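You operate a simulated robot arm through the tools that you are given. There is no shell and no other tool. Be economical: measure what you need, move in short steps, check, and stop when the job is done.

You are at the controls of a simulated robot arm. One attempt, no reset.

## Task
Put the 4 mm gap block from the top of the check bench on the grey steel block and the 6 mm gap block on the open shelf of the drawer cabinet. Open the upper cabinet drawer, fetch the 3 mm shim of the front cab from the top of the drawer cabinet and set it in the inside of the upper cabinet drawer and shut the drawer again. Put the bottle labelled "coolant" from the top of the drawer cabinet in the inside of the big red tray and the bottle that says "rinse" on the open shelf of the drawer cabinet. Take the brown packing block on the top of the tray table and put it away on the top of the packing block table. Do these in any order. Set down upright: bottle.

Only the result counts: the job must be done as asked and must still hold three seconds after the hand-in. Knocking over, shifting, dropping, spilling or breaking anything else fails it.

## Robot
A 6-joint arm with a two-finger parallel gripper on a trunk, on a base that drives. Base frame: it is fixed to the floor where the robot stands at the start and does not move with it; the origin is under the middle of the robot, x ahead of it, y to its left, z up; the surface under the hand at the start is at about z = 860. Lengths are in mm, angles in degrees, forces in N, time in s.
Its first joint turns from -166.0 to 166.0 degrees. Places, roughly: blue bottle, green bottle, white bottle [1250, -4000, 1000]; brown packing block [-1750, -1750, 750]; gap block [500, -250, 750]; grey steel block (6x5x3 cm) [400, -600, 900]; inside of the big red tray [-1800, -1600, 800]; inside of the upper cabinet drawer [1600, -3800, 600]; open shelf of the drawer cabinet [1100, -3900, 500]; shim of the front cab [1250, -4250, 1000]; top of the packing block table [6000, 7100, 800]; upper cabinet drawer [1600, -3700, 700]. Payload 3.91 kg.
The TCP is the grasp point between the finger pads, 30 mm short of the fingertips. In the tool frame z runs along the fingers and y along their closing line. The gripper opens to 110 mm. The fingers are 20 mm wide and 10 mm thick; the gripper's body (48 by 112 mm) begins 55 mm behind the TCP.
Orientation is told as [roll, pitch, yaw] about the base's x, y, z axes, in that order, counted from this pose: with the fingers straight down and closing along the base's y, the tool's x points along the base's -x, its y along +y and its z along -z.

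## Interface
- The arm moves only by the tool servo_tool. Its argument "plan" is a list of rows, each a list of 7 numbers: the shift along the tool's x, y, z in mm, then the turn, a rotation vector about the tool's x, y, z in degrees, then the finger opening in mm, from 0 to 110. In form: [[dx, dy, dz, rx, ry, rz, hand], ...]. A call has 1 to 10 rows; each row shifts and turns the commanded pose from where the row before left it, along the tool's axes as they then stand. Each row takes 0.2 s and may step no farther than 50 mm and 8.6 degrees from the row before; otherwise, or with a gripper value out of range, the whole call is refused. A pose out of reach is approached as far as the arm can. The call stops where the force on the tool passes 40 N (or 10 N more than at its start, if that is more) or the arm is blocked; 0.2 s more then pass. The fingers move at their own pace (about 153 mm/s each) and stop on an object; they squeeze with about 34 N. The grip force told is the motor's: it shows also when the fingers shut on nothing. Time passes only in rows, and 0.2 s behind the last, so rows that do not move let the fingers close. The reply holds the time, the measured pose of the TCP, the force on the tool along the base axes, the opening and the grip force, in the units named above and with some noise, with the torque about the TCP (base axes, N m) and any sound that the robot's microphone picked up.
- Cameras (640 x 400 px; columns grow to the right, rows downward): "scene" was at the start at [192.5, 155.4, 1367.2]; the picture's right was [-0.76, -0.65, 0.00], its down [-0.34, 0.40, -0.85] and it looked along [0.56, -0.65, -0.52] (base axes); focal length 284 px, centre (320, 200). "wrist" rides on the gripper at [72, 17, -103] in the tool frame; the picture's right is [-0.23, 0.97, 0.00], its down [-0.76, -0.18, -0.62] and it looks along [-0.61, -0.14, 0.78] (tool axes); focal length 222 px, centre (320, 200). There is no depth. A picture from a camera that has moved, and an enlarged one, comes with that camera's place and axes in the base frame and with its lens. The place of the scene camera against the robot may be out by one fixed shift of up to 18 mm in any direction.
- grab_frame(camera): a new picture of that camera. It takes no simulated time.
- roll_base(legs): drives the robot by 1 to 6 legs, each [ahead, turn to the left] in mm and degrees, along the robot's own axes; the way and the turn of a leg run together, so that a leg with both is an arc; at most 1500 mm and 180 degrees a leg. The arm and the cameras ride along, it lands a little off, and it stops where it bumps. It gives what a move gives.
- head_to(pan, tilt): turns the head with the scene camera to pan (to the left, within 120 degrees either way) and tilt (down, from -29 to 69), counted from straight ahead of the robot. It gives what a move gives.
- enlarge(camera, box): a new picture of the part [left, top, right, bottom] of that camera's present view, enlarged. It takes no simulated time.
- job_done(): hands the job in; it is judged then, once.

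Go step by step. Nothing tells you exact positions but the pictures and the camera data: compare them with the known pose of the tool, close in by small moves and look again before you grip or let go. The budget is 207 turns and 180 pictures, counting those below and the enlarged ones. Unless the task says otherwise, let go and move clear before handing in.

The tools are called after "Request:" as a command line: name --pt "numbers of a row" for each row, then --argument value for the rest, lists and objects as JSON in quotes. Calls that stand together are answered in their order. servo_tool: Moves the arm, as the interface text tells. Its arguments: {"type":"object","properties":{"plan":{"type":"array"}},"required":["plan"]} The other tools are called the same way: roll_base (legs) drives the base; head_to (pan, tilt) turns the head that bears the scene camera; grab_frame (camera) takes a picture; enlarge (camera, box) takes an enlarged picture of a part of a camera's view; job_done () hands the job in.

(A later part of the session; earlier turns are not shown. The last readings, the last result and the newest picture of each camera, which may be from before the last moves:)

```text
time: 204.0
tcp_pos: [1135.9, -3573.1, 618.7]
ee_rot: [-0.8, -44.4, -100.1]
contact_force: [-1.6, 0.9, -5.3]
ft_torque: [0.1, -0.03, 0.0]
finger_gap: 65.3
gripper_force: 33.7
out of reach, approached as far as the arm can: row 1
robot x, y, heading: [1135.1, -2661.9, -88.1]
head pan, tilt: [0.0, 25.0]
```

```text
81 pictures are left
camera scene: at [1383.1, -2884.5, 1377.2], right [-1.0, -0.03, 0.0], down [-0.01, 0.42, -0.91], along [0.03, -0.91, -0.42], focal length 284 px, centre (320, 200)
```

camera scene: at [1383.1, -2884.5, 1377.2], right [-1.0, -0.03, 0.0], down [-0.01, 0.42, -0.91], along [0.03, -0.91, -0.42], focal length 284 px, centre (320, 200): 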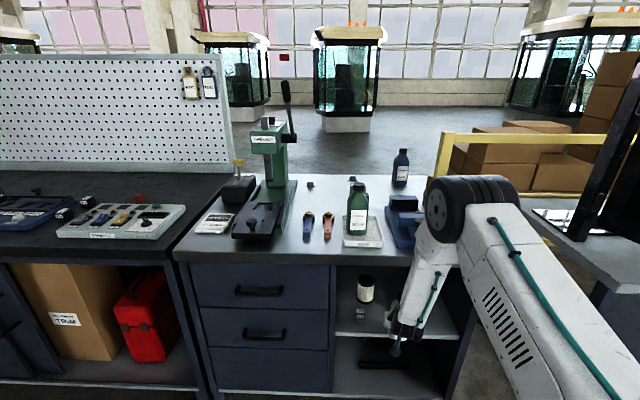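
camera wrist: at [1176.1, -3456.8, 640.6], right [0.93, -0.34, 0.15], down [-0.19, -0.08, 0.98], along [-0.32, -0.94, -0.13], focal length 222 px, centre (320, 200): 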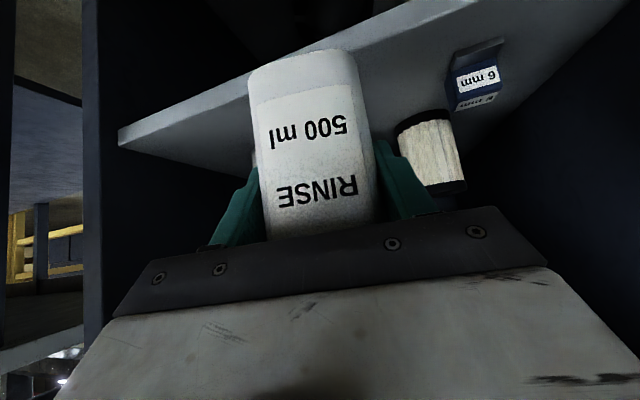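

Request:
servo_tool --pt "-21 7 34 0 0 0 40" --pt "-21 7 34 0 0 0 40" --pt "0 0 0 0 0 0 40"

Request:
grab_frame --camera "wrist"

Request:
enlarge --camera "scene" --box '[320, 240, 480, 340]'

```text
time: 204.8
tcp_pos: [1135.9, -3653.0, 598.6]
ee_rot: [-0.2, -44.4, -100.4]
contact_force: [-0.2, 0.1, -5.0]
ft_torque: [0.08, 0.01, 0.04]
finger_gap: 65.7
gripper_force: 34.1
robot x, y, heading: [1135.1, -2661.6, -88.0]
head pan, tilt: [0.0, 25.0]
```

```text
80 pictures are left
camera wrist: at [1175.9, -3536.2, 621.3], right [0.93, -0.34, 0.16], down [-0.19, -0.07, 0.98], along [-0.32, -0.94, -0.13], focal length 222 px, centre (320, 200)
```

wrist: 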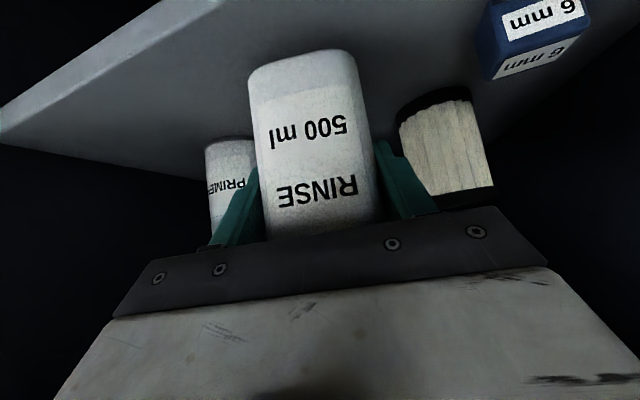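

```text
4.00 times, centred on (400, 290) of scene
camera zoom: at [1383.1, -2884.5, 1377.2], right [-1.0, -0.03, 0.0], down [-0.01, 0.42, -0.91], along [0.03, -0.91, -0.42], focal length 1137 px, centre (0, -160)
```

zoom: 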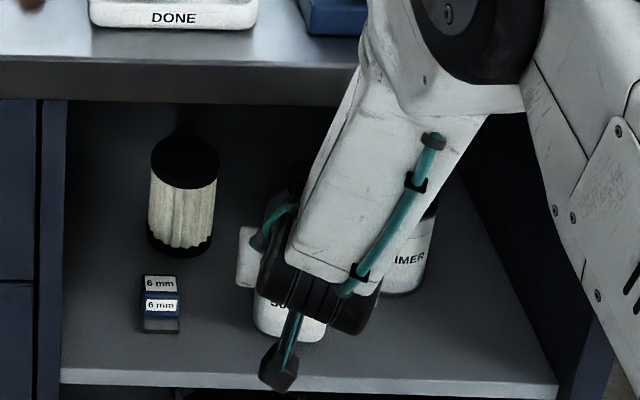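

Request:
servo_tool --pt "5 0 5 0 0 0 40" --pt "1.4 0 1.4 0 0 0 40" --pt "1.4 0 1.4 0 0 0 40" --pt "1 0 1 0 0 0 40" --pt "0 0 0 0 0 0 40"

```text
time: 206.0
tcp_pos: [1137.3, -3652.3, 590.9]
ee_rot: [-0.1, -44.9, -100.5]
contact_force: [-2.1, 6.6, 30.6]
ft_torque: [-0.16, 0.45, -0.35]
finger_gap: 65.4
gripper_force: 34.5
robot x, y, heading: [1135.0, -2661.0, -88.0]
head pan, tilt: [0.0, 25.0]
```

In contact. I ease off a millimetre, open a little and withdraw.

Request:
servo_tool --pt "-1 0 -1 0 0 0 40" --pt "0 0 0 0 0 0 72" --pt "0 0 0 0 0 0 82" --pt "0 0 0 0 0 0 82" --pt "0 0 -20 0 0 0 82" --pt "0 0 -40 0 0 0 82" --pt "0 0 -40 0 0 0 82" --pt "0 0 0 0 0 0 82"

Request:
grab_frame --camera "wrist"

```text
time: 207.8
tcp_pos: [1151.6, -3584.1, 659.0]
ee_rot: [-0.2, -44.5, -100.5]
contact_force: [0.0, 0.3, 0.9]
ft_torque: [0.0, 0.0, 0.0]
finger_gap: 81.8
gripper_force: 0.0
robot x, y, heading: [1134.3, -2660.9, -88.4]
head pan, tilt: [0.0, 25.0]
```

```text
78 pictures are left
camera wrist: at [1191.2, -3467.0, 682.5], right [0.93, -0.34, 0.16], down [-0.19, -0.07, 0.98], along [-0.32, -0.94, -0.13], focal length 222 px, centre (320, 200)
```

wrist: 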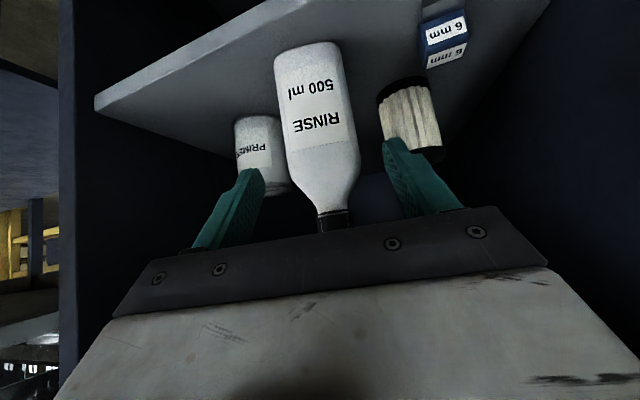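

The rinse bottle stands on the shelf. I withdraw and rise, then go for the coolant bottle.

Request:
servo_tool --pt "0 0 -50 0 0 0 85" --pt "0 0 -50 0 0 0 85" --pt "-33 0 -33 0 0 0 85" --pt "-33 0 -33 0 0 0 85" --pt "-33 0 -33 0 0 0 85" --pt "-33 0 -33 0 0 0 85" --pt "-33 0 -33 0 0 0 85" --pt "-33 0 -33 0 0 0 85" --pt "-33 0 -33 0 0 0 85" --pt "0 0 0 -5 0 -5 85"

Request:
servo_tool --pt "0 40 0 -2.3 0 -2.3 90" --pt "0 40 0 0 0 0 90" --pt "0 40 0 0 0 0 90" --pt "0 0 0 0 0 0 90"

Request:
grab_frame --camera "wrist"

Request:
grab_frame --camera "scene"

```text
time: 210.0
tcp_pos: [1162.7, -3515.8, 1059.2]
ee_rot: [0.1, -44.5, -93.5]
contact_force: [-0.2, 0.5, -0.4]
ft_torque: [-0.02, -0.04, 0.0]
finger_gap: 85.1
gripper_force: 0.1
robot x, y, heading: [1137.7, -2665.3, -88.2]
head pan, tilt: [0.0, 25.0]
```

```text
time: 211.0
tcp_pos: [1285.1, -3520.1, 1058.2]
ee_rot: [0.0, -44.4, -90.2]
contact_force: [0.5, -0.4, 0.1]
ft_torque: [0.02, -0.01, 0.04]
finger_gap: 89.9
gripper_force: 0.1
robot x, y, heading: [1139.0, -2662.5, -87.9]
head pan, tilt: [0.0, 25.0]
```

```text
77 pictures are left
camera wrist: at [1302.4, -3397.2, 1080.2], right [0.97, -0.17, 0.16], down [-0.18, -0.11, 0.98], along [-0.15, -0.98, -0.13], focal length 222 px, centre (320, 200)
```

wrist: 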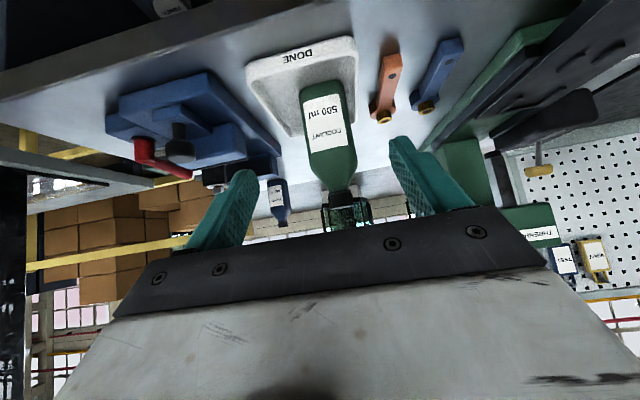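

```text
76 pictures are left
camera scene: at [1383.0, -2884.3, 1377.2], right [-1.0, -0.03, 0.0], down [-0.01, 0.42, -0.91], along [0.03, -0.91, -0.42], focal length 284 px, centre (320, 200)
```

scene: 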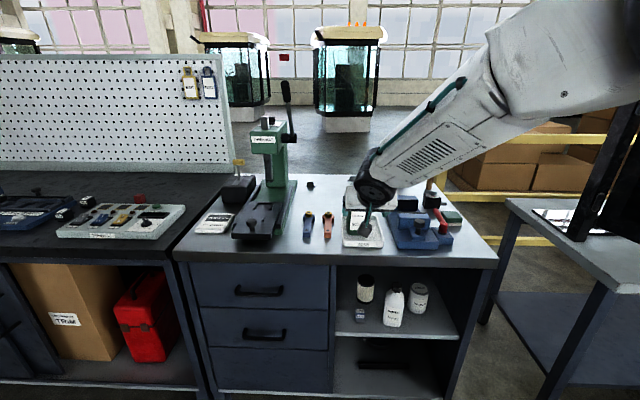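

Request:
servo_tool --pt "3 2.7 45 0 0 0 90" --pt "3 2.7 45 0 0 0 90" --pt "3 2.7 45 0 0 0 90" --pt "0 0 0 0 0 0 90"

Request:
grab_frame --camera "wrist"

```text
time: 212.0
tcp_pos: [1291.3, -3609.9, 956.9]
ee_rot: [0.0, -44.5, -90.1]
contact_force: [0.3, 0.9, 0.7]
ft_torque: [0.03, -0.03, -0.03]
finger_gap: 90.1
gripper_force: 0.1
robot x, y, heading: [1138.2, -2661.3, -87.7]
head pan, tilt: [0.0, 25.0]
```

```text
75 pictures are left
camera wrist: at [1308.8, -3486.8, 979.6], right [0.97, -0.17, 0.16], down [-0.18, -0.11, 0.98], along [-0.14, -0.98, -0.13], focal length 222 px, centre (320, 200)
```

wrist: 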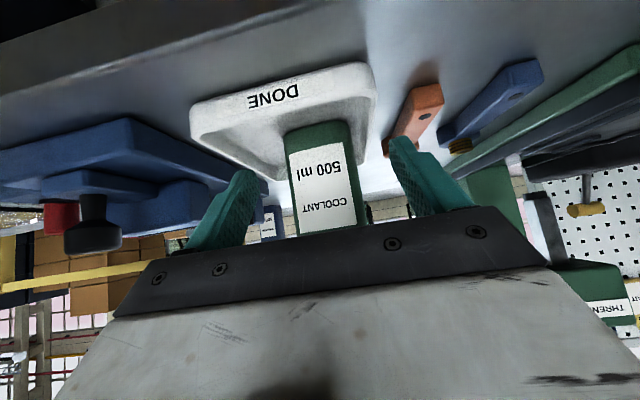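

The coolant bottle is centred x≈1290, front face y≈-3678. Moving in between.

Request:
servo_tool --pt "-28.6 -1 28.6 0 0 0 84" --pt "-28.6 -1 28.6 0 0 0 84" --pt "0 0 0 0 0 0 84"

Request:
grab_frame --camera "wrist"

Request:
enlarge --camera "scene" --box '[280, 150, 480, 275]'

```text
time: 212.8
tcp_pos: [1287.9, -3690.7, 954.8]
ee_rot: [-0.1, -44.5, -90.1]
contact_force: [-0.7, 0.2, -0.5]
ft_torque: [0.0, 0.03, -0.01]
finger_gap: 84.1
gripper_force: 0.1
robot x, y, heading: [1134.5, -2659.5, -88.3]
head pan, tilt: [0.0, 25.0]
```

```text
74 pictures are left
camera wrist: at [1305.4, -3567.6, 976.6], right [0.97, -0.16, 0.16], down [-0.18, -0.11, 0.98], along [-0.14, -0.98, -0.13], focal length 222 px, centre (320, 200)
```

wrist: 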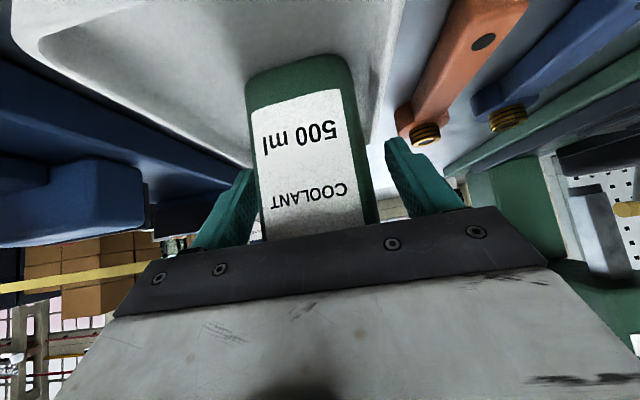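

```text
3.20 times, centred on (380, 212) of scene
camera zoom: at [1383.1, -2884.2, 1377.2], right [-1.0, -0.03, 0.0], down [-0.01, 0.42, -0.91], along [0.03, -0.91, -0.42], focal length 910 px, centre (128, 160)
```

zoom: 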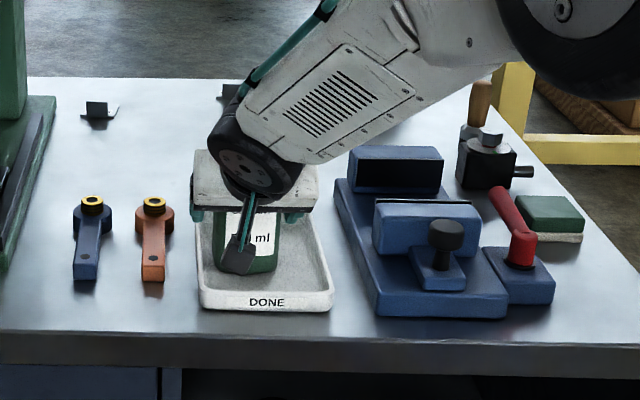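

Request:
servo_tool --pt "0 0 0 0 0 0 72" --pt "0 0 0 0 0 0 40" --pt "0 0 0 0 0 0 40" --pt "0 0 0 0 0 0 40"

Request:
servo_tool --pt "-14 0 -14 0 0 0 40" --pt "-28 0 -28 0 0 0 40" --pt "-33 0 -33 0 0 0 40" --pt "-33 0 -33 0 0 0 40" --pt "-33 0 -33 0 0 0 40" --pt "-33 0 -33 0 0 0 40" --pt "0 0 0 0 0 0 40"

Request:
grab_frame --camera "wrist"

```text
time: 213.8
tcp_pos: [1288.5, -3690.0, 954.5]
ee_rot: [0.0, -44.5, -90.2]
contact_force: [0.2, -1.2, -0.8]
ft_torque: [0.05, 0.0, 0.05]
finger_gap: 65.8
gripper_force: 33.6
robot x, y, heading: [1135.7, -2660.8, -88.2]
head pan, tilt: [0.0, 25.0]
```

```text
time: 215.4
tcp_pos: [1288.8, -3691.8, 1201.7]
ee_rot: [-0.1, -44.3, -90.1]
contact_force: [-0.1, 0.3, -5.5]
ft_torque: [0.08, -0.01, 0.0]
finger_gap: 65.4
gripper_force: 33.6
robot x, y, heading: [1136.0, -2661.5, -88.1]
head pan, tilt: [0.0, 25.0]
```

```text
72 pictures are left
camera wrist: at [1307.7, -3568.7, 1224.3], right [0.97, -0.17, 0.16], down [-0.18, -0.11, 0.98], along [-0.14, -0.98, -0.13], focal length 222 px, centre (320, 200)
```

wrist: 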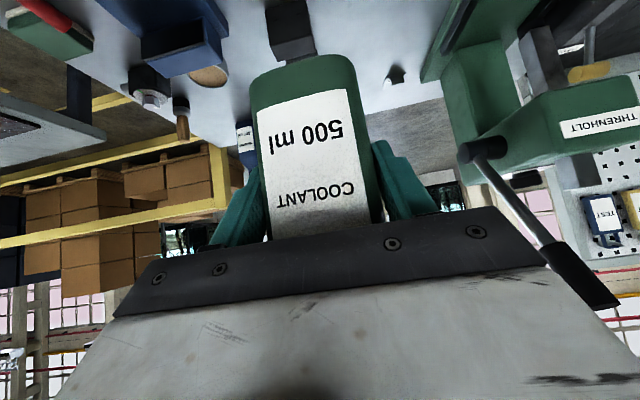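

The coolant bottle is lifted clear; the DONE tray stayed. I retract the arm and drive toward the tray table.

Request:
servo_tool --pt "34 0 -34 0 0 0 40" --pt "34 0 -34 0 0 0 40" --pt "34 0 -34 0 0 0 40" --pt "34 0 -34 0 0 0 40" --pt "30 0 -30 0 0 0 40" --pt "0 0 0 0 0 0 40"

Request:
roll_base --legs '[[0, -92], [950, 0], [930, 0], [0, -90]]'

Request:
head_to --pan 40 --tilt 25

Request:
grab_frame --camera "scene"

```text
time: 216.8
tcp_pos: [1290.6, -3457.3, 1203.0]
ee_rot: [0.0, -44.4, -90.3]
contact_force: [-1.0, -0.3, -4.3]
ft_torque: [0.08, 0.07, 0.0]
finger_gap: 65.2
gripper_force: 34.1
robot x, y, heading: [1138.4, -2658.3, -88.1]
head pan, tilt: [0.0, 25.0]
```

```text
time: 234.1
tcp_pos: [-857.4, -1834.1, 1204.2]
ee_rot: [0.0, -44.5, 85.9]
contact_force: [0.3, 0.1, -5.5]
ft_torque: [-0.1, 0.01, 0.01]
finger_gap: 65.3
gripper_force: 33.7
robot x, y, heading: [-759.7, -2641.6, 88.1]
head pan, tilt: [0.0, 25.0]
```

```text
time: 235.2
tcp_pos: [-857.8, -1834.2, 1203.2]
ee_rot: [0.0, -44.4, 85.9]
contact_force: [0.0, -1.0, -5.4]
ft_torque: [-0.1, 0.03, 0.01]
finger_gap: 65.2
gripper_force: 33.9
robot x, y, heading: [-757.5, -2636.6, 88.0]
head pan, tilt: [40.0, 25.0]
```

```text
71 pictures are left
camera scene: at [-1041.3, -2436.7, 1377.2], right [0.79, 0.61, 0.0], down [0.26, -0.33, -0.91], along [-0.56, 0.71, -0.42], focal length 284 px, centre (320, 200)
```

scene: 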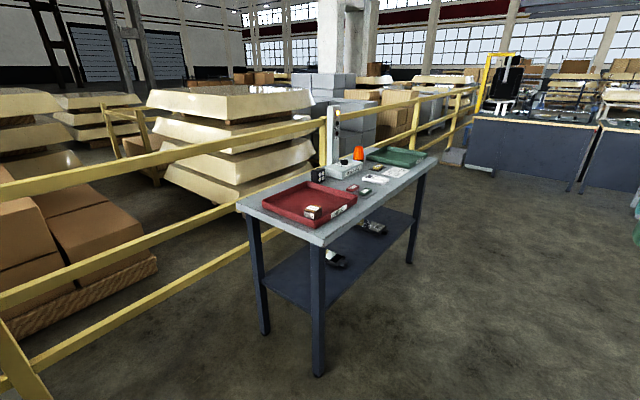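

Request:
enlarge --camera "scene" --box '[220, 130, 440, 260]'

```text
2.91 times, centred on (330, 195) of scene
camera zoom: at [-1041.3, -2436.7, 1377.2], right [0.79, 0.61, 0.0], down [0.26, -0.33, -0.91], along [-0.56, 0.71, -0.42], focal length 827 px, centre (291, 214)
```

zoom: 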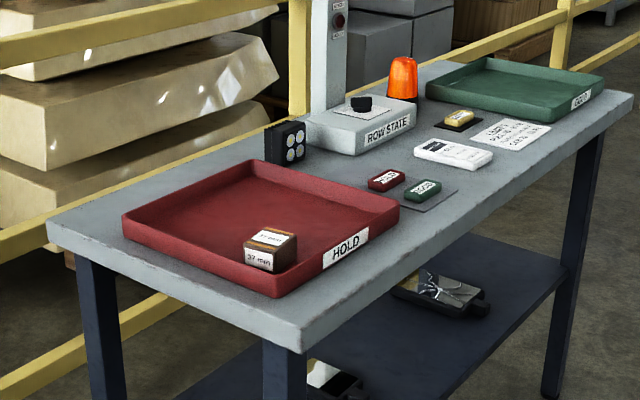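

The red HOLD tray spans about x -1875…-1568, y -1800…-1500, with the brown 37 mm packing block at its near left corner. I drive up beside the tray and turn to face it.

Request:
roll_base --legs '[[1030, 0], [0, 92]]'

Request:
head_to --pan 0 --tilt 32

Request:
grab_frame --camera "scene"

Request:
grab_frame --camera "wrist"

```text
time: 244.4
tcp_pos: [-1520.3, -1741.9, 1204.3]
ee_rot: [0.0, -44.5, 177.9]
contact_force: [0.1, 0.1, -4.7]
ft_torque: [0.02, -0.13, -0.02]
finger_gap: 65.5
gripper_force: 33.7
robot x, y, heading: [-714.8, -1613.8, 180.2]
head pan, tilt: [40.0, 25.0]
```

```text
time: 245.4
tcp_pos: [-1518.9, -1742.4, 1203.1]
ee_rot: [0.0, -44.5, 178.0]
contact_force: [0.8, 0.6, -5.0]
ft_torque: [-0.01, -0.1, 0.0]
finger_gap: 65.1
gripper_force: 33.9
robot x, y, heading: [-721.9, -1616.5, 179.9]
head pan, tilt: [0.0, 32.0]
```

```text
69 pictures are left
camera scene: at [-935.2, -1859.1, 1366.1], right [0.0, 1.0, 0.0], down [0.53, 0.0, -0.85], along [-0.85, 0.0, -0.53], focal length 284 px, centre (320, 200)
```

scene: 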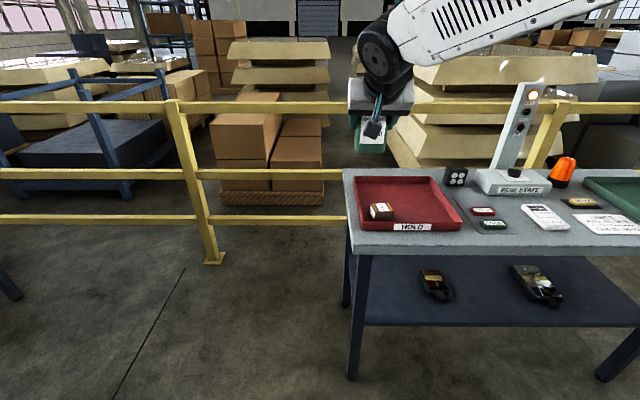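

```text
68 pictures are left
camera wrist: at [-1396.1, -1765.5, 1226.4], right [-0.2, -0.97, 0.16], down [-0.1, 0.18, 0.98], along [-0.97, 0.18, -0.13], focal length 222 px, centre (320, 200)
```

wrist: 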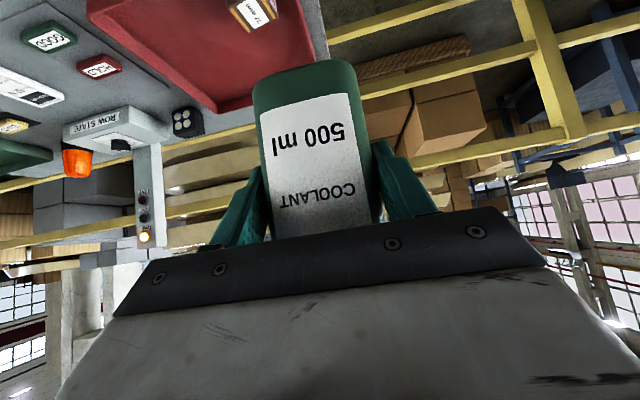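

Triangulating, the tray floor is near z≈800 and the tray spans about x -1970…-1665, y -1720…-1390. I drive 120 mm nearer and bring the bottle over the free part.

Request:
roll_base --legs '[[120, 0]]'

Request:
servo_tool --pt "13.4 -26.5 29.5 0 0 0 40" --pt "13.4 -26.5 29.5 0 0 0 40" --pt "13.4 -26.5 29.5 0 0 0 40" --pt "13.4 -26.5 29.5 0 0 0 40" --pt "13.4 -26.5 29.5 0 0 0 40" --pt "13.4 -26.5 29.5 0 0 0 40" --pt "13.4 -26.5 29.5 0 0 0 40" --pt "0 0 0 0 0 0 40"

Request:
grab_frame --camera "scene"

Request:
grab_frame --camera "wrist"

```text
time: 246.7
tcp_pos: [-1641.7, -1744.9, 1202.8]
ee_rot: [0.1, -44.4, 178.1]
contact_force: [0.2, -0.1, -5.9]
ft_torque: [-0.01, -0.11, -0.02]
finger_gap: 65.3
gripper_force: 33.9
robot x, y, heading: [-839.4, -1615.5, -179.7]
head pan, tilt: [0.0, 32.0]
```

```text
time: 248.5
tcp_pos: [-1714.4, -1558.4, 991.3]
ee_rot: [-0.2, -44.5, 178.0]
contact_force: [0.3, -0.7, -5.8]
ft_torque: [-0.02, -0.1, -0.01]
finger_gap: 65.6
gripper_force: 34.2
robot x, y, heading: [-840.7, -1619.4, -179.5]
head pan, tilt: [0.0, 32.0]
```

```text
67 pictures are left
camera scene: at [-1055.6, -1859.8, 1366.1], right [0.0, 1.0, 0.0], down [0.53, 0.0, -0.85], along [-0.85, 0.0, -0.53], focal length 284 px, centre (320, 200)
```

scene: 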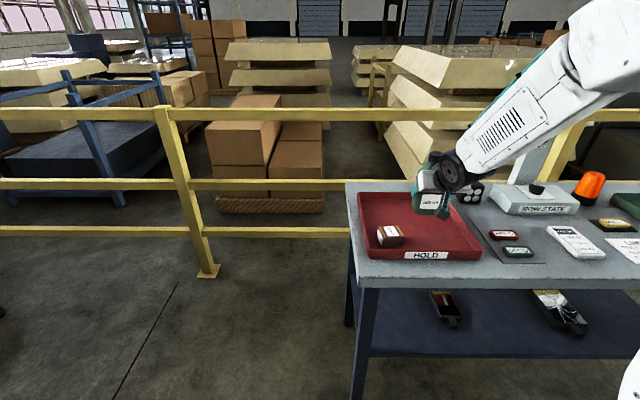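

```text
66 pictures are left
camera wrist: at [-1590.3, -1580.6, 1013.7], right [-0.2, -0.97, 0.16], down [-0.1, 0.18, 0.98], along [-0.98, 0.18, -0.13], focal length 222 px, centre (320, 200)
```

wrist: 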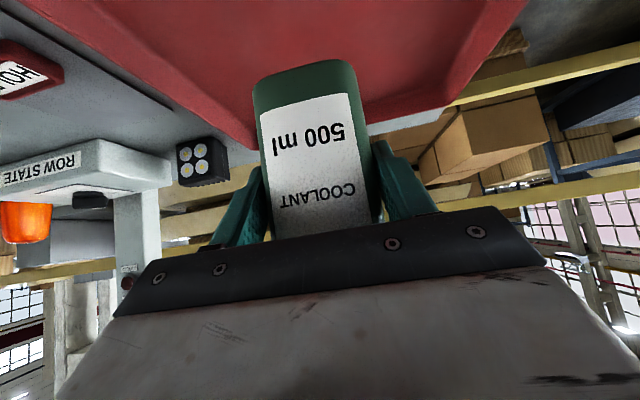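

Request:
servo_tool --pt "-1.9 -8.7 31.6 0 0 0 40" --pt "-1.9 -8.7 31.6 0 0 0 40" --pt "-1.9 -8.7 31.6 0 0 0 40" --pt "0 0 0 0 0 0 40"

Request:
grab_frame --camera "wrist"

Request:
enlarge --camera "scene" --box '[330, 150, 570, 300]'

```text
time: 249.5
tcp_pos: [-1780.9, -1529.1, 927.5]
ee_rot: [0.0, -44.4, 178.1]
contact_force: [-0.1, 0.2, -4.3]
ft_torque: [0.0, -0.11, -0.01]
finger_gap: 65.3
gripper_force: 34.0
robot x, y, heading: [-840.3, -1614.9, -179.8]
head pan, tilt: [0.0, 32.0]
```

```text
65 pictures are left
camera wrist: at [-1657.7, -1551.9, 950.0], right [-0.2, -0.97, 0.16], down [-0.1, 0.18, 0.98], along [-0.98, 0.18, -0.13], focal length 222 px, centre (320, 200)
```

wrist: 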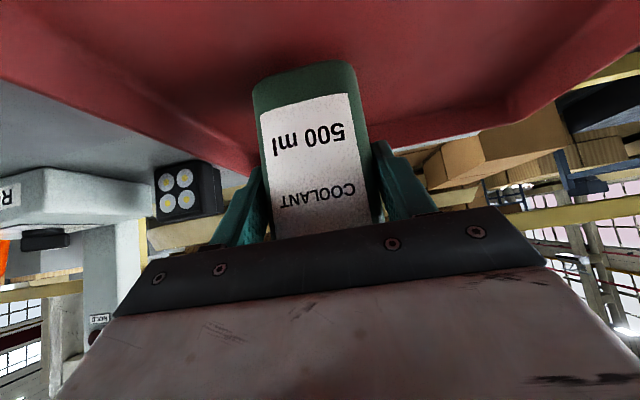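

```text
2.67 times, centred on (450, 225) of scene
camera zoom: at [-1055.6, -1859.8, 1366.1], right [0.0, 1.0, 0.0], down [0.53, 0.0, -0.85], along [-0.85, 0.0, -0.53], focal length 758 px, centre (-27, 133)
```

zoom: 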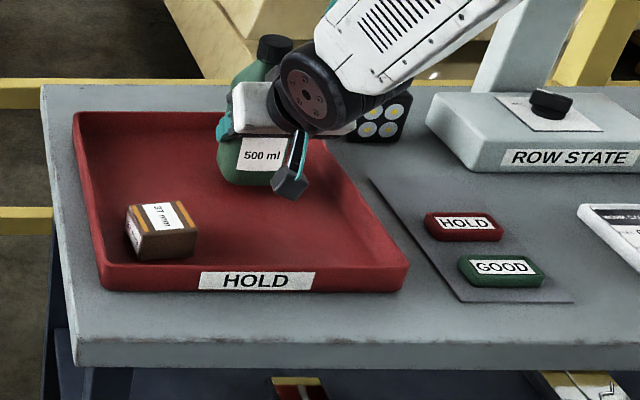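

Well inside the tray. Lowering until contact.

Request:
servo_tool --pt "10 0 10 0 0 0 40" --pt "7 0 7 0 0 0 40" --pt "4 0 4 0 0 0 40" --pt "2 0 2 0 0 0 40" --pt "2 0 2 0 0 0 40" --pt "0 0 0 0 0 0 40"

Request:
enlarge --camera "scene" --box '[330, 150, 570, 300]'

```text
time: 250.9
tcp_pos: [-1781.5, -1527.6, 893.3]
ee_rot: [-0.1, -44.6, 178.1]
contact_force: [-4.0, 3.0, 32.0]
ft_torque: [0.35, 0.79, 0.2]
finger_gap: 65.5
gripper_force: 34.2
robot x, y, heading: [-838.4, -1615.4, -179.9]
head pan, tilt: [0.0, 32.0]
```

```text
2.67 times, centred on (450, 225) of scene
camera zoom: at [-1054.3, -1859.7, 1366.3], right [0.0, 1.0, 0.0], down [0.53, 0.0, -0.85], along [-0.85, 0.0, -0.53], focal length 758 px, centre (-27, 133)
```

zoom: 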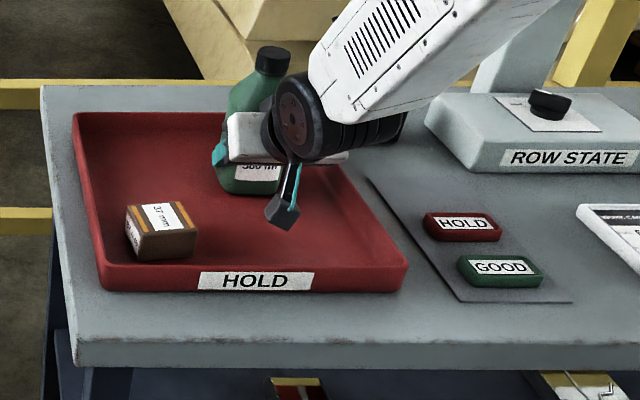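

Contact; tray floor at z≈826. Ease off, release, withdraw.

Request:
servo_tool --pt "-1.2 0 -1.2 0 0 0 40" --pt "0 0 0 0 0 0 75" --pt "0 0 0 0 0 0 90" --pt "0 0 0 0 0 0 90" --pt "0 0 -20 0 0 0 90" --pt "0 0 -40 0 0 0 90" --pt "0 0 -45 0 0 0 90" --pt "0 0 -45 0 0 0 90" --pt "0 0 -45 0 0 0 90" --pt "0 0 0 0 0 0 90"

Request:
grab_frame --camera "wrist"

Request:
enlarge --camera "scene" --box '[330, 150, 570, 300]'

```text
time: 253.1
tcp_pos: [-1644.7, -1534.6, 1033.6]
ee_rot: [0.1, -44.5, 178.0]
contact_force: [-0.3, 0.7, 0.0]
ft_torque: [0.03, 0.02, -0.02]
finger_gap: 89.9
gripper_force: 0.1
robot x, y, heading: [-838.1, -1617.6, -179.7]
head pan, tilt: [0.0, 32.0]
```

```text
62 pictures are left
camera wrist: at [-1520.4, -1556.9, 1056.3], right [-0.2, -0.97, 0.16], down [-0.1, 0.18, 0.98], along [-0.98, 0.18, -0.13], focal length 222 px, centre (320, 200)
```

wrist: 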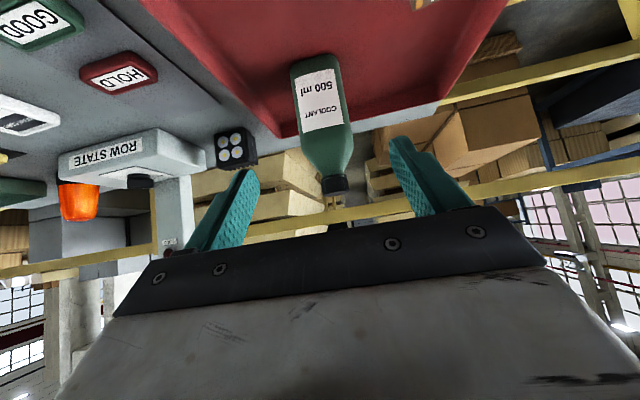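

```text
2.67 times, centred on (450, 225) of scene
camera zoom: at [-1055.6, -1859.8, 1366.1], right [0.0, 1.0, 0.0], down [0.53, 0.0, -0.85], along [-0.85, 0.0, -0.53], focal length 758 px, centre (-27, 133)
```

zoom: 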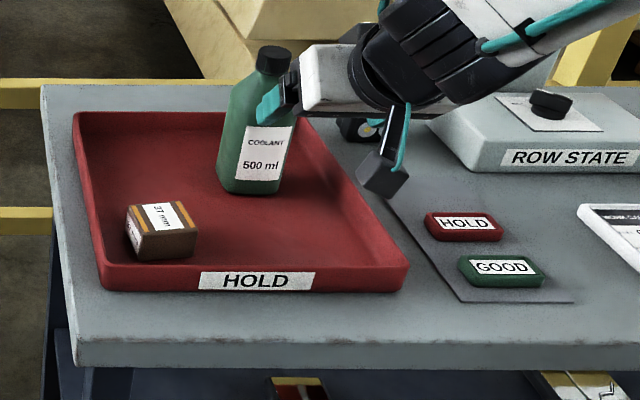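

The coolant bottle stands in the red tray. Now the packing block: I bring the tool straight down and go above it.

Request:
servo_tool --pt "-20 0 -20 0 7.5 0 90" --pt "-20 0 -20 0 7.5 0 90" --pt "0 0 0 0 7.5 0 90" --pt "0 0 0 0 7.5 0 90" --pt "0 0 0 0 7.5 0 90" --pt "0 0 0 0 7 0 90" --pt "-5 40 0 0 0 0 90" --pt "-5 40 0 0 0 0 90" --pt "-5 40 0 0 0 0 90" --pt "0 0 0 0 0 0 90"

Request:
grab_frame --camera "wrist"

```text
time: 255.3
tcp_pos: [-1629.4, -1586.7, 1050.6]
ee_rot: [12.7, -6.6, -179.9]
contact_force: [-0.2, 0.2, -0.3]
ft_torque: [-0.02, 0.02, -0.02]
finger_gap: 89.8
gripper_force: 0.1
out of reach, approached as far as the arm can: row 1, 2, 3, 4, 5, 6
robot x, y, heading: [-841.5, -1615.6, -180.0]
head pan, tilt: [0.0, 32.0]
```

```text
60 pictures are left
camera wrist: at [-1546.1, -1582.4, 1145.9], right [-0.2, -0.95, 0.24], down [-0.69, 0.31, 0.65], along [-0.69, -0.04, -0.72], focal length 222 px, centre (320, 200)
```

wrist: 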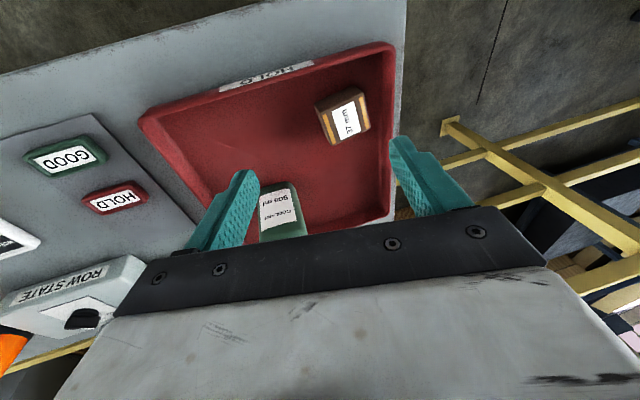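

Request:
servo_tool --pt "-14 19 0 4.3 2.2 0 90" --pt "-14 19 0 4.3 2.2 0 90" --pt "-14 19 0 4.2 2.2 0 90" --pt "-14 19 20 0 0 0 90" --pt "0 0 20 0 0 0 90" --pt "0 0 0 0 0 0 90"

Request:
grab_frame --camera "wrist"

```text
time: 256.7
tcp_pos: [-1659.2, -1639.2, 1007.8]
ee_rot: [13.2, -5.0, -179.5]
contact_force: [0.4, -0.9, 0.3]
ft_torque: [-0.01, -0.03, 0.0]
finger_gap: 90.0
gripper_force: 0.0
out of reach, approached as far as the arm can: row 1, 2, 3
robot x, y, heading: [-837.8, -1616.5, -179.8]
head pan, tilt: [0.0, 32.0]
```

```text
59 pictures are left
camera wrist: at [-1578.7, -1633.2, 1105.2], right [-0.2, -0.95, 0.24], down [-0.71, 0.31, 0.63], along [-0.67, -0.05, -0.74], focal length 222 px, centre (320, 200)
```

wrist: 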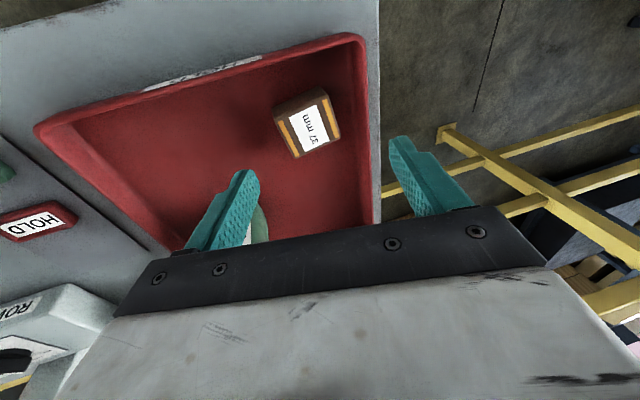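

The block is about 54 mm square, centre (-1687,-1660), turned +9°. This wrist pose is limited, so I turn the tool about its axis by a quarter (closing along x), as worked at the cabinet.

Request:
servo_tool --pt "0 0 0 0 0 -8.25 90" --pt "0 0 0 0 0 -8.25 90" --pt "0 0 0 0 0 -8.25 90" --pt "0 0 0 0 0 -8.25 90" --pt "0 0 0 0 0 -8.25 90" --pt "0 0 0 0 0 -8.25 90" --pt "0 0 0 0 0 -8.25 90" --pt "0 0 0 0 0 -8.25 90" --pt "0 0 0 0 0 -8.25 90" --pt "0 0 0 0 0 -8.25 90"

Request:
servo_tool --pt "0 0 0 0 0 -8.25 90" --pt "0 0 0 0 0 -8.25 90" --pt "0 0 0 0 0 0 90"

```text
time: 258.9
tcp_pos: [-1660.9, -1638.0, 1008.8]
ee_rot: [-3.4, -13.5, -95.9]
contact_force: [1.4, 0.4, -0.4]
ft_torque: [0.02, -0.02, 0.01]
finger_gap: 90.1
gripper_force: 0.1
robot x, y, heading: [-842.7, -1611.3, -179.5]
head pan, tilt: [0.0, 32.0]
```

```text
time: 259.7
tcp_pos: [-1659.4, -1638.9, 1009.6]
ee_rot: [-7.2, -12.1, -79.0]
contact_force: [0.0, 0.3, 0.0]
ft_torque: [-0.01, 0.01, 0.0]
finger_gap: 90.0
gripper_force: 0.0
robot x, y, heading: [-837.5, -1613.7, -179.7]
head pan, tilt: [0.0, 32.0]
```

Request:
servo_tool --pt "0 0 0 -2.4 4.1 0 90" --pt "0 0 0 -2.4 4.0 0 90" --pt "0 0 0 -2.4 4.0 0 90" --pt "0 0 0 0 0 0 90"

```text
time: 260.7
tcp_pos: [-1660.4, -1639.1, 1008.7]
ee_rot: [-7.2, -12.0, -79.2]
contact_force: [-0.1, -0.4, -0.4]
ft_torque: [0.0, 0.02, -0.01]
finger_gap: 89.9
gripper_force: 0.1
out of reach, approached as far as the arm can: row 1, 2, 3
robot x, y, heading: [-840.9, -1617.3, -179.8]
head pan, tilt: [0.0, 32.0]
```

This looks like a wrist singularity near straight ahead. I shift the hand to the robot's left and correct the tilt there.

Request:
servo_tool --pt "-40 -8 0 0 0 0 90" --pt "-40 -8 0 0 0 0 90" --pt "-40 -8 0 0 0 0 90" --pt "0 0 0 -2.4 4.1 0 90" --pt "0 0 0 -2.4 4.0 0 90" --pt "0 0 0 -2.4 4.0 0 90" --pt "0 0 0 0 0 0 90"

```text
time: 262.3
tcp_pos: [-1662.2, -1756.6, 1035.2]
ee_rot: [-7.3, -13.2, -79.1]
contact_force: [-0.7, 0.6, -0.5]
ft_torque: [0.0, 0.0, 0.0]
finger_gap: 90.0
gripper_force: 0.0
out of reach, approached as far as the arm can: row 3, 4, 5, 6
robot x, y, heading: [-842.2, -1616.5, -179.9]
head pan, tilt: [0.0, 32.0]
```

I think the wrist's roll joint is wound to its stop after passing through the aligned pose. I will unwind: turn the tool back, raise it, tilt it up past the forearm line, swing to the right and come down again on that side.

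Request:
servo_tool --pt "0 0 -25 0 0 8.3 90" --pt "0 0 -25 0 0 8.3 90" --pt "0 0 -25 0 0 8.3 90" --pt "0 0 -25 0 0 8.3 90" --pt "0 0 0 0 0 8.3 90" --pt "0 0 0 0 0 8.3 90" --pt "0 0 0 0 0 8.3 90" --pt "0 0 0 0 0 8.3 90" --pt "0 0 0 0 0 8.3 90" --pt "0 0 0 0 0 8.3 90"

Request:
servo_tool --pt "0 0 0 0 0 8.3 90" --pt "0 0 0 0 0 8.3 90" --pt "0 0 0 0 -8 0 90" --pt "0 0 0 0 -8 0 90" --pt "0 0 0 0 -8 0 90" --pt "0 0 0 0 -8 0 90" --pt "0 0 0 0 -8 0 90" --pt "0 0 0 0 -8 0 90" --pt "0 0 0 0 -8 0 90" --pt "0 0 0 0 0 0 90"

```text
time: 264.5
tcp_pos: [-1650.8, -1728.1, 1126.0]
ee_rot: [13.5, -9.0, -164.0]
contact_force: [-0.4, -0.7, 0.2]
ft_torque: [-0.01, 0.01, -0.01]
finger_gap: 90.1
gripper_force: 0.1
out of reach, approached as far as the arm can: row 4
robot x, y, heading: [-842.1, -1613.8, -179.8]
head pan, tilt: [0.0, 32.0]
```

```text
time: 266.7
tcp_pos: [-1649.9, -1727.4, 1123.9]
ee_rot: [26.9, -53.7, 169.7]
contact_force: [0.3, 0.6, 0.7]
ft_torque: [-0.02, 0.02, 0.02]
finger_gap: 89.9
gripper_force: 0.1
out of reach, approached as far as the arm can: row 1, 2, 9
robot x, y, heading: [-839.4, -1617.6, -179.9]
head pan, tilt: [0.0, 32.0]
```

Request:
servo_tool --pt "0 0 0 6.05 -2.0 3.96 90" --pt "0 0 0 6.05 -2.0 3.96 90" --pt "0 0 0 6.05 -2.0 3.96 90" --pt "0 0 0 6.05 -2.0 3.96 90" --pt "0 0 0 6.05 -2.0 3.96 90" --pt "0 0 0 6.05 -2.0 3.96 90" --pt "0 0 0 6.05 -2.0 3.96 90" --pt "0 0 0 6.05 -2.0 3.96 90" --pt "0 0 0 0 0 0 90"

```text
time: 268.7
tcp_pos: [-1657.9, -1732.4, 1136.0]
ee_rot: [33.2, -54.5, 120.8]
contact_force: [0.4, -0.7, 0.5]
ft_torque: [-0.01, 0.05, -0.01]
finger_gap: 90.0
gripper_force: 0.0
out of reach, approached as far as the arm can: row 2, 3, 4
robot x, y, heading: [-839.7, -1615.7, -179.8]
head pan, tilt: [0.0, 32.0]
```

The hand has swung to the right side of the forearm. A bit more right, then down.

Request:
servo_tool --pt "0 0 0 5.7 -2.2 3.4 90" --pt "0 0 0 5.7 -2.2 3.4 90" --pt "0 0 0 5.7 -2.2 3.4 90" --pt "0 0 0 2.73 7.09 0 90" --pt "0 0 0 2.73 7.09 0 90" --pt "0 0 0 2.73 7.09 0 90" --pt "0 0 0 2.73 7.09 0 90" --pt "0 0 0 2.73 7.09 0 90" --pt "0 0 0 2.73 7.09 0 90" --pt "0 0 0 0 0 0 90"

```text
time: 270.9
tcp_pos: [-1655.4, -1734.5, 1131.9]
ee_rot: [5.7, -15.5, 116.8]
contact_force: [0.9, -0.7, 0.3]
ft_torque: [0.0, 0.01, 0.01]
finger_gap: 90.0
gripper_force: 0.1
out of reach, approached as far as the arm can: row 9
robot x, y, heading: [-840.2, -1615.1, -179.5]
head pan, tilt: [0.0, 32.0]
```

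Request:
servo_tool --pt "0 0 0 2.85 7.75 0 90" --pt "0 0 0 2.85 7.75 0 90" --pt "0 0 0 0 0 0 90"

```text
time: 271.7
tcp_pos: [-1656.0, -1733.6, 1132.4]
ee_rot: [5.9, -15.5, 116.7]
contact_force: [0.0, 0.0, -0.9]
ft_torque: [-0.03, -0.02, -0.03]
finger_gap: 90.0
gripper_force: 0.2
out of reach, approached as far as the arm can: row 1, 2
robot x, y, heading: [-840.9, -1613.4, -179.7]
head pan, tilt: [0.0, 32.0]
```

Request:
servo_tool --pt "0 0 0 0 0 -8 90" --pt "0 0 0 0 0 -8 90" --pt "0 0 0 0 0 -8 90" --pt "0 0 0 0 0 -8 90" --pt "0 0 0 0 0 -8 90" --pt "0 0 0 0 0 -8 90" --pt "0 0 0 0 0 -8 90" --pt "0 0 0 0 0 -8 90" --pt "0 0 0 0 0 0 90"

```text
time: 273.7
tcp_pos: [-1655.7, -1734.4, 1133.7]
ee_rot: [-11.6, -11.9, -177.2]
contact_force: [-0.5, 0.3, -0.7]
ft_torque: [-0.02, 0.02, -0.05]
finger_gap: 90.1
gripper_force: 0.0
robot x, y, heading: [-840.8, -1615.7, -180.1]
head pan, tilt: [0.0, 32.0]
```

Request:
servo_tool --pt "0 0 0 -5.8 0 0 90" --pt "0 0 0 -5.8 0 0 90" --pt "0 0 0 0 6 0 90" --pt "0 0 0 0 6 0 90" --pt "0 0 0 0 0 0 90"

```text
time: 274.9
tcp_pos: [-1653.8, -1728.3, 1123.4]
ee_rot: [-15.8, -1.9, -179.3]
contact_force: [0.2, 0.1, -0.4]
ft_torque: [-0.01, -0.04, 0.03]
finger_gap: 90.0
gripper_force: 0.1
out of reach, approached as far as the arm can: row 1, 2, 3, 4
robot x, y, heading: [-838.8, -1613.2, -179.4]
head pan, tilt: [0.0, 32.0]
```

The lean is bounded on both sides, so the wrist bend must change sign by passing exactly through the aligned pose in the arm's plane. I go back up first.

Request:
servo_tool --pt "0 0 0 0 -8 0 90" --pt "0 0 0 0 -8 0 90" --pt "0 0 0 0 -8 0 90" --pt "0 0 0 0 -8 0 90" --pt "0 0 0 0 -8 0 90" --pt "0 0 0 0 -8 0 90" --pt "0 0 0 0 -8 0 90" --pt "0 0 0 0 -8 0 90" --pt "0 0 0 0 0 0 90"

```text
time: 276.9
tcp_pos: [-1653.1, -1728.4, 1122.2]
ee_rot: [-35.0, -61.5, -148.2]
contact_force: [0.6, -0.4, 0.1]
ft_torque: [-0.01, 0.05, 0.02]
finger_gap: 89.9
gripper_force: 0.0
robot x, y, heading: [-839.6, -1615.2, -179.8]
head pan, tilt: [0.0, 32.0]
```

Request:
servo_tool --pt "0 0 0 -2.45 0.13 7.6 90" --pt "0 0 0 -2.45 0.13 7.6 90" --pt "0 0 0 0 0 0 90"

```text
time: 277.7
tcp_pos: [-1653.3, -1728.8, 1124.0]
ee_rot: [0.2, -66.1, 178.2]
contact_force: [0.4, -0.4, 0.1]
ft_torque: [0.03, -0.01, 0.04]
finger_gap: 89.8
gripper_force: 0.1
robot x, y, heading: [-837.6, -1612.0, -179.5]
head pan, tilt: [0.0, 32.0]
```

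Exactly in plane at 66° tilt. Now straight down through the aligned pose.

Request:
servo_tool --pt "0 0 0 0 8 0 90" --pt "0 0 0 0 8 0 90" --pt "0 0 0 0 8 0 90" --pt "0 0 0 0 8 0 90" --pt "0 0 0 0 0 0 90"

```text
time: 278.9
tcp_pos: [-1652.6, -1727.8, 1124.4]
ee_rot: [0.0, -34.0, 178.5]
contact_force: [-0.5, 0.8, -0.1]
ft_torque: [-0.04, 0.02, -0.01]
finger_gap: 90.3
gripper_force: 0.0
robot x, y, heading: [-837.4, -1614.6, -179.9]
head pan, tilt: [0.0, 32.0]
```

Request:
servo_tool --pt "0 0 0 0 8 0 90" --pt "0 0 0 0 8 0 90" --pt "0 0 0 0 8 0 90" --pt "0 0 0 0 8 0 90" --pt "0 0 0 0 2 0 90" --pt "0 0 0 0 0 0 90"

```text
time: 280.3
tcp_pos: [-1626.5, -1764.0, 1077.7]
ee_rot: [-11.9, -8.5, 177.3]
contact_force: [-0.7, 0.0, -0.2]
ft_torque: [0.03, 0.03, -0.01]
finger_gap: 90.2
gripper_force: 0.0
out of reach, approached as far as the arm can: row 1, 2, 3, 4
robot x, y, heading: [-841.4, -1616.1, -180.0]
head pan, tilt: [0.0, 32.0]
```

It slipped to the right side; the true plane lies a little more left. I go back up and retry with the tool yawed a few degrees left.

Request:
servo_tool --pt "0 0 0 0 -8 0 90" --pt "0 0 0 0 -8 0 90" --pt "0 0 0 0 -8 0 90" --pt "0 0 0 0 -8 0 90" --pt "0 0 0 0 -8 0 90" --pt "0 0 0 0 -8 0 90" --pt "0 0 0 0 0 0 90"

```text
time: 281.9
tcp_pos: [-1626.8, -1763.1, 1080.7]
ee_rot: [-19.1, -54.6, -168.7]
contact_force: [0.6, 0.1, 0.4]
ft_torque: [-0.02, 0.01, 0.0]
finger_gap: 90.0
gripper_force: 0.0
robot x, y, heading: [-841.8, -1617.6, -179.7]
head pan, tilt: [0.0, 32.0]
```

Request:
servo_tool --pt "0 0 0 -6.75 0.63 1.94 90" --pt "0 0 0 -6.75 0.63 1.94 90" --pt "0 0 0 0 0 0 90"

Request:
servo_tool --pt "0 0 0 0 8 0 90" --pt "0 0 0 0 5 0 90" --pt "0 0 0 0 5 0 90" --pt "0 0 0 0 5 0 90" --pt "0 0 0 0 5 0 90" --pt "0 0 0 0 5 0 90" --pt "0 0 0 0 7 0 90" --pt "0 0 0 0 7 0 90" --pt "0 0 0 0 7 0 90" --pt "0 0 0 0 0 0 90"

```text
time: 282.7
tcp_pos: [-1626.1, -1761.9, 1080.9]
ee_rot: [0.2, -53.9, -175.7]
contact_force: [-0.8, 0.5, 0.2]
ft_torque: [0.0, -0.02, 0.02]
finger_gap: 90.1
gripper_force: 0.1
robot x, y, heading: [-844.7, -1614.0, -179.8]
head pan, tilt: [0.0, 32.0]
```

```text
time: 284.9
tcp_pos: [-1596.2, -1794.7, 1030.9]
ee_rot: [-11.4, -7.7, -176.8]
contact_force: [1.2, -0.5, 0.3]
ft_torque: [-0.01, 0.01, 0.01]
finger_gap: 90.0
gripper_force: 0.1
out of reach, approached as far as the arm can: row 5, 6, 7, 8, 9
robot x, y, heading: [-837.3, -1617.1, -179.7]
head pan, tilt: [0.0, 32.0]
```

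Still to the right. The plane must be closer to the hand's own azimuth. I go up again, re-centre the hand, and try once more with larger crossing steps.

Request:
servo_tool --pt "0 0 0 0 -8 0 90" --pt "0 0 0 0 -8 0 90" --pt "0 0 0 0 -8 0 90" --pt "0 0 0 0 -8 0 90" --pt "0 0 0 0 -8 0 90" --pt "0 0 0 0 -8 0 90" --pt "0 -40 0 0 0 0 90" --pt "0 -40 0 0 0 0 90" --pt "-25 0 25 0 0 0 90" --pt "0 0 0 0 0 0 90"

```text
time: 287.1
tcp_pos: [-1630.2, -1720.1, 1054.0]
ee_rot: [-19.5, -54.3, -162.4]
contact_force: [0.0, -0.3, -0.5]
ft_torque: [0.01, 0.0, 0.0]
finger_gap: 90.2
gripper_force: 0.1
robot x, y, heading: [-843.8, -1614.6, -179.8]
head pan, tilt: [0.0, 32.0]
```

Request:
servo_tool --pt "0 0 0 -3.65 5.8 1.73 90" --pt "0 0 0 -3.65 5.8 1.73 90" --pt "0 0 0 -3.65 5.8 1.73 90" --pt "0 0 0 0 0 0 90"

```text
time: 288.1
tcp_pos: [-1632.1, -1720.2, 1051.7]
ee_rot: [0.0, -37.9, -173.9]
contact_force: [0.1, 0.8, -0.2]
ft_torque: [0.03, 0.03, -0.02]
finger_gap: 90.3
gripper_force: 0.0
robot x, y, heading: [-837.8, -1613.6, -179.8]
head pan, tilt: [0.0, 32.0]
```

Request:
servo_tool --pt "-26 0 -36 0 8.5 0 90" --pt "-24 0 -38 0 8.5 0 90" --pt "-18 0 -42 0 8.5 0 90" --pt "0 0 0 0 8.5 0 90" --pt "0 0 0 0 0 0 90"

```text
time: 289.3
tcp_pos: [-1601.5, -1775.7, 1141.0]
ee_rot: [-12.0, -10.6, -175.3]
contact_force: [0.4, -1.1, -0.8]
ft_torque: [-0.02, 0.0, 0.01]
finger_gap: 90.1
gripper_force: 0.1
out of reach, approached as far as the arm can: row 1, 2, 3, 4
robot x, y, heading: [-836.8, -1616.3, -179.7]
head pan, tilt: [0.0, 32.0]
```

Instead of fighting this wrist limit, I'll grip the packing block with the same 45° tilt that works. Tilting back up.

Request:
servo_tool --pt "0 0 0 0 -8 0 80" --pt "0 0 0 0 -8 0 80" --pt "0 0 0 0 -8 0 80" --pt "0 0 0 0 -8 0 80" --pt "0 0 0 0 -8 0 80" --pt "0 0 0 0 0 0 80"

```text
time: 290.7
tcp_pos: [-1600.9, -1775.4, 1141.5]
ee_rot: [-18.0, -49.5, -163.6]
contact_force: [-1.1, 0.0, 0.0]
ft_torque: [0.0, 0.01, 0.01]
finger_gap: 79.9
gripper_force: 0.0
robot x, y, heading: [-839.9, -1613.7, -179.8]
head pan, tilt: [0.0, 32.0]
```

Request:
servo_tool --pt "0 0 0 -6.2 1.6 2.2 80" --pt "0 0 0 -6.2 1.6 2.2 80" --pt "25.2 -21 24.5 0 0 0 80" --pt "25.2 -21 24.5 0 0 0 80" --pt "25.2 -21 24.5 0 0 0 80" --pt "25.2 -21 24.5 0 0 0 80" --pt "25.2 -21 24.5 0 0 0 80" --pt "25.2 -21 24.5 0 0 0 80" --pt "0 0 0 0 0 0 80"

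Request:
grab_frame --camera "wrist"

```text
time: 292.7
tcp_pos: [-1622.8, -1651.0, 930.3]
ee_rot: [-0.2, -46.9, -170.8]
contact_force: [0.2, -0.1, 0.1]
ft_torque: [0.01, 0.03, -0.01]
finger_gap: 80.1
gripper_force: 0.0
robot x, y, heading: [-837.0, -1617.1, -179.6]
head pan, tilt: [0.0, 32.0]
```

```text
58 pictures are left
camera wrist: at [-1497.1, -1649.5, 947.0], right [0.0, -0.99, 0.16], down [-0.09, 0.16, 0.98], along [-1.0, -0.01, -0.09], focal length 222 px, centre (320, 200)
```

wrist: 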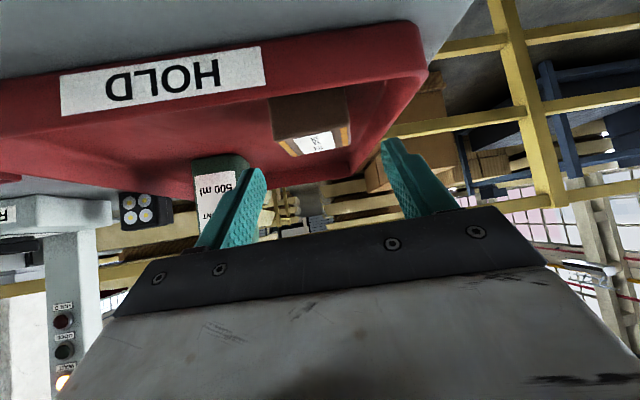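

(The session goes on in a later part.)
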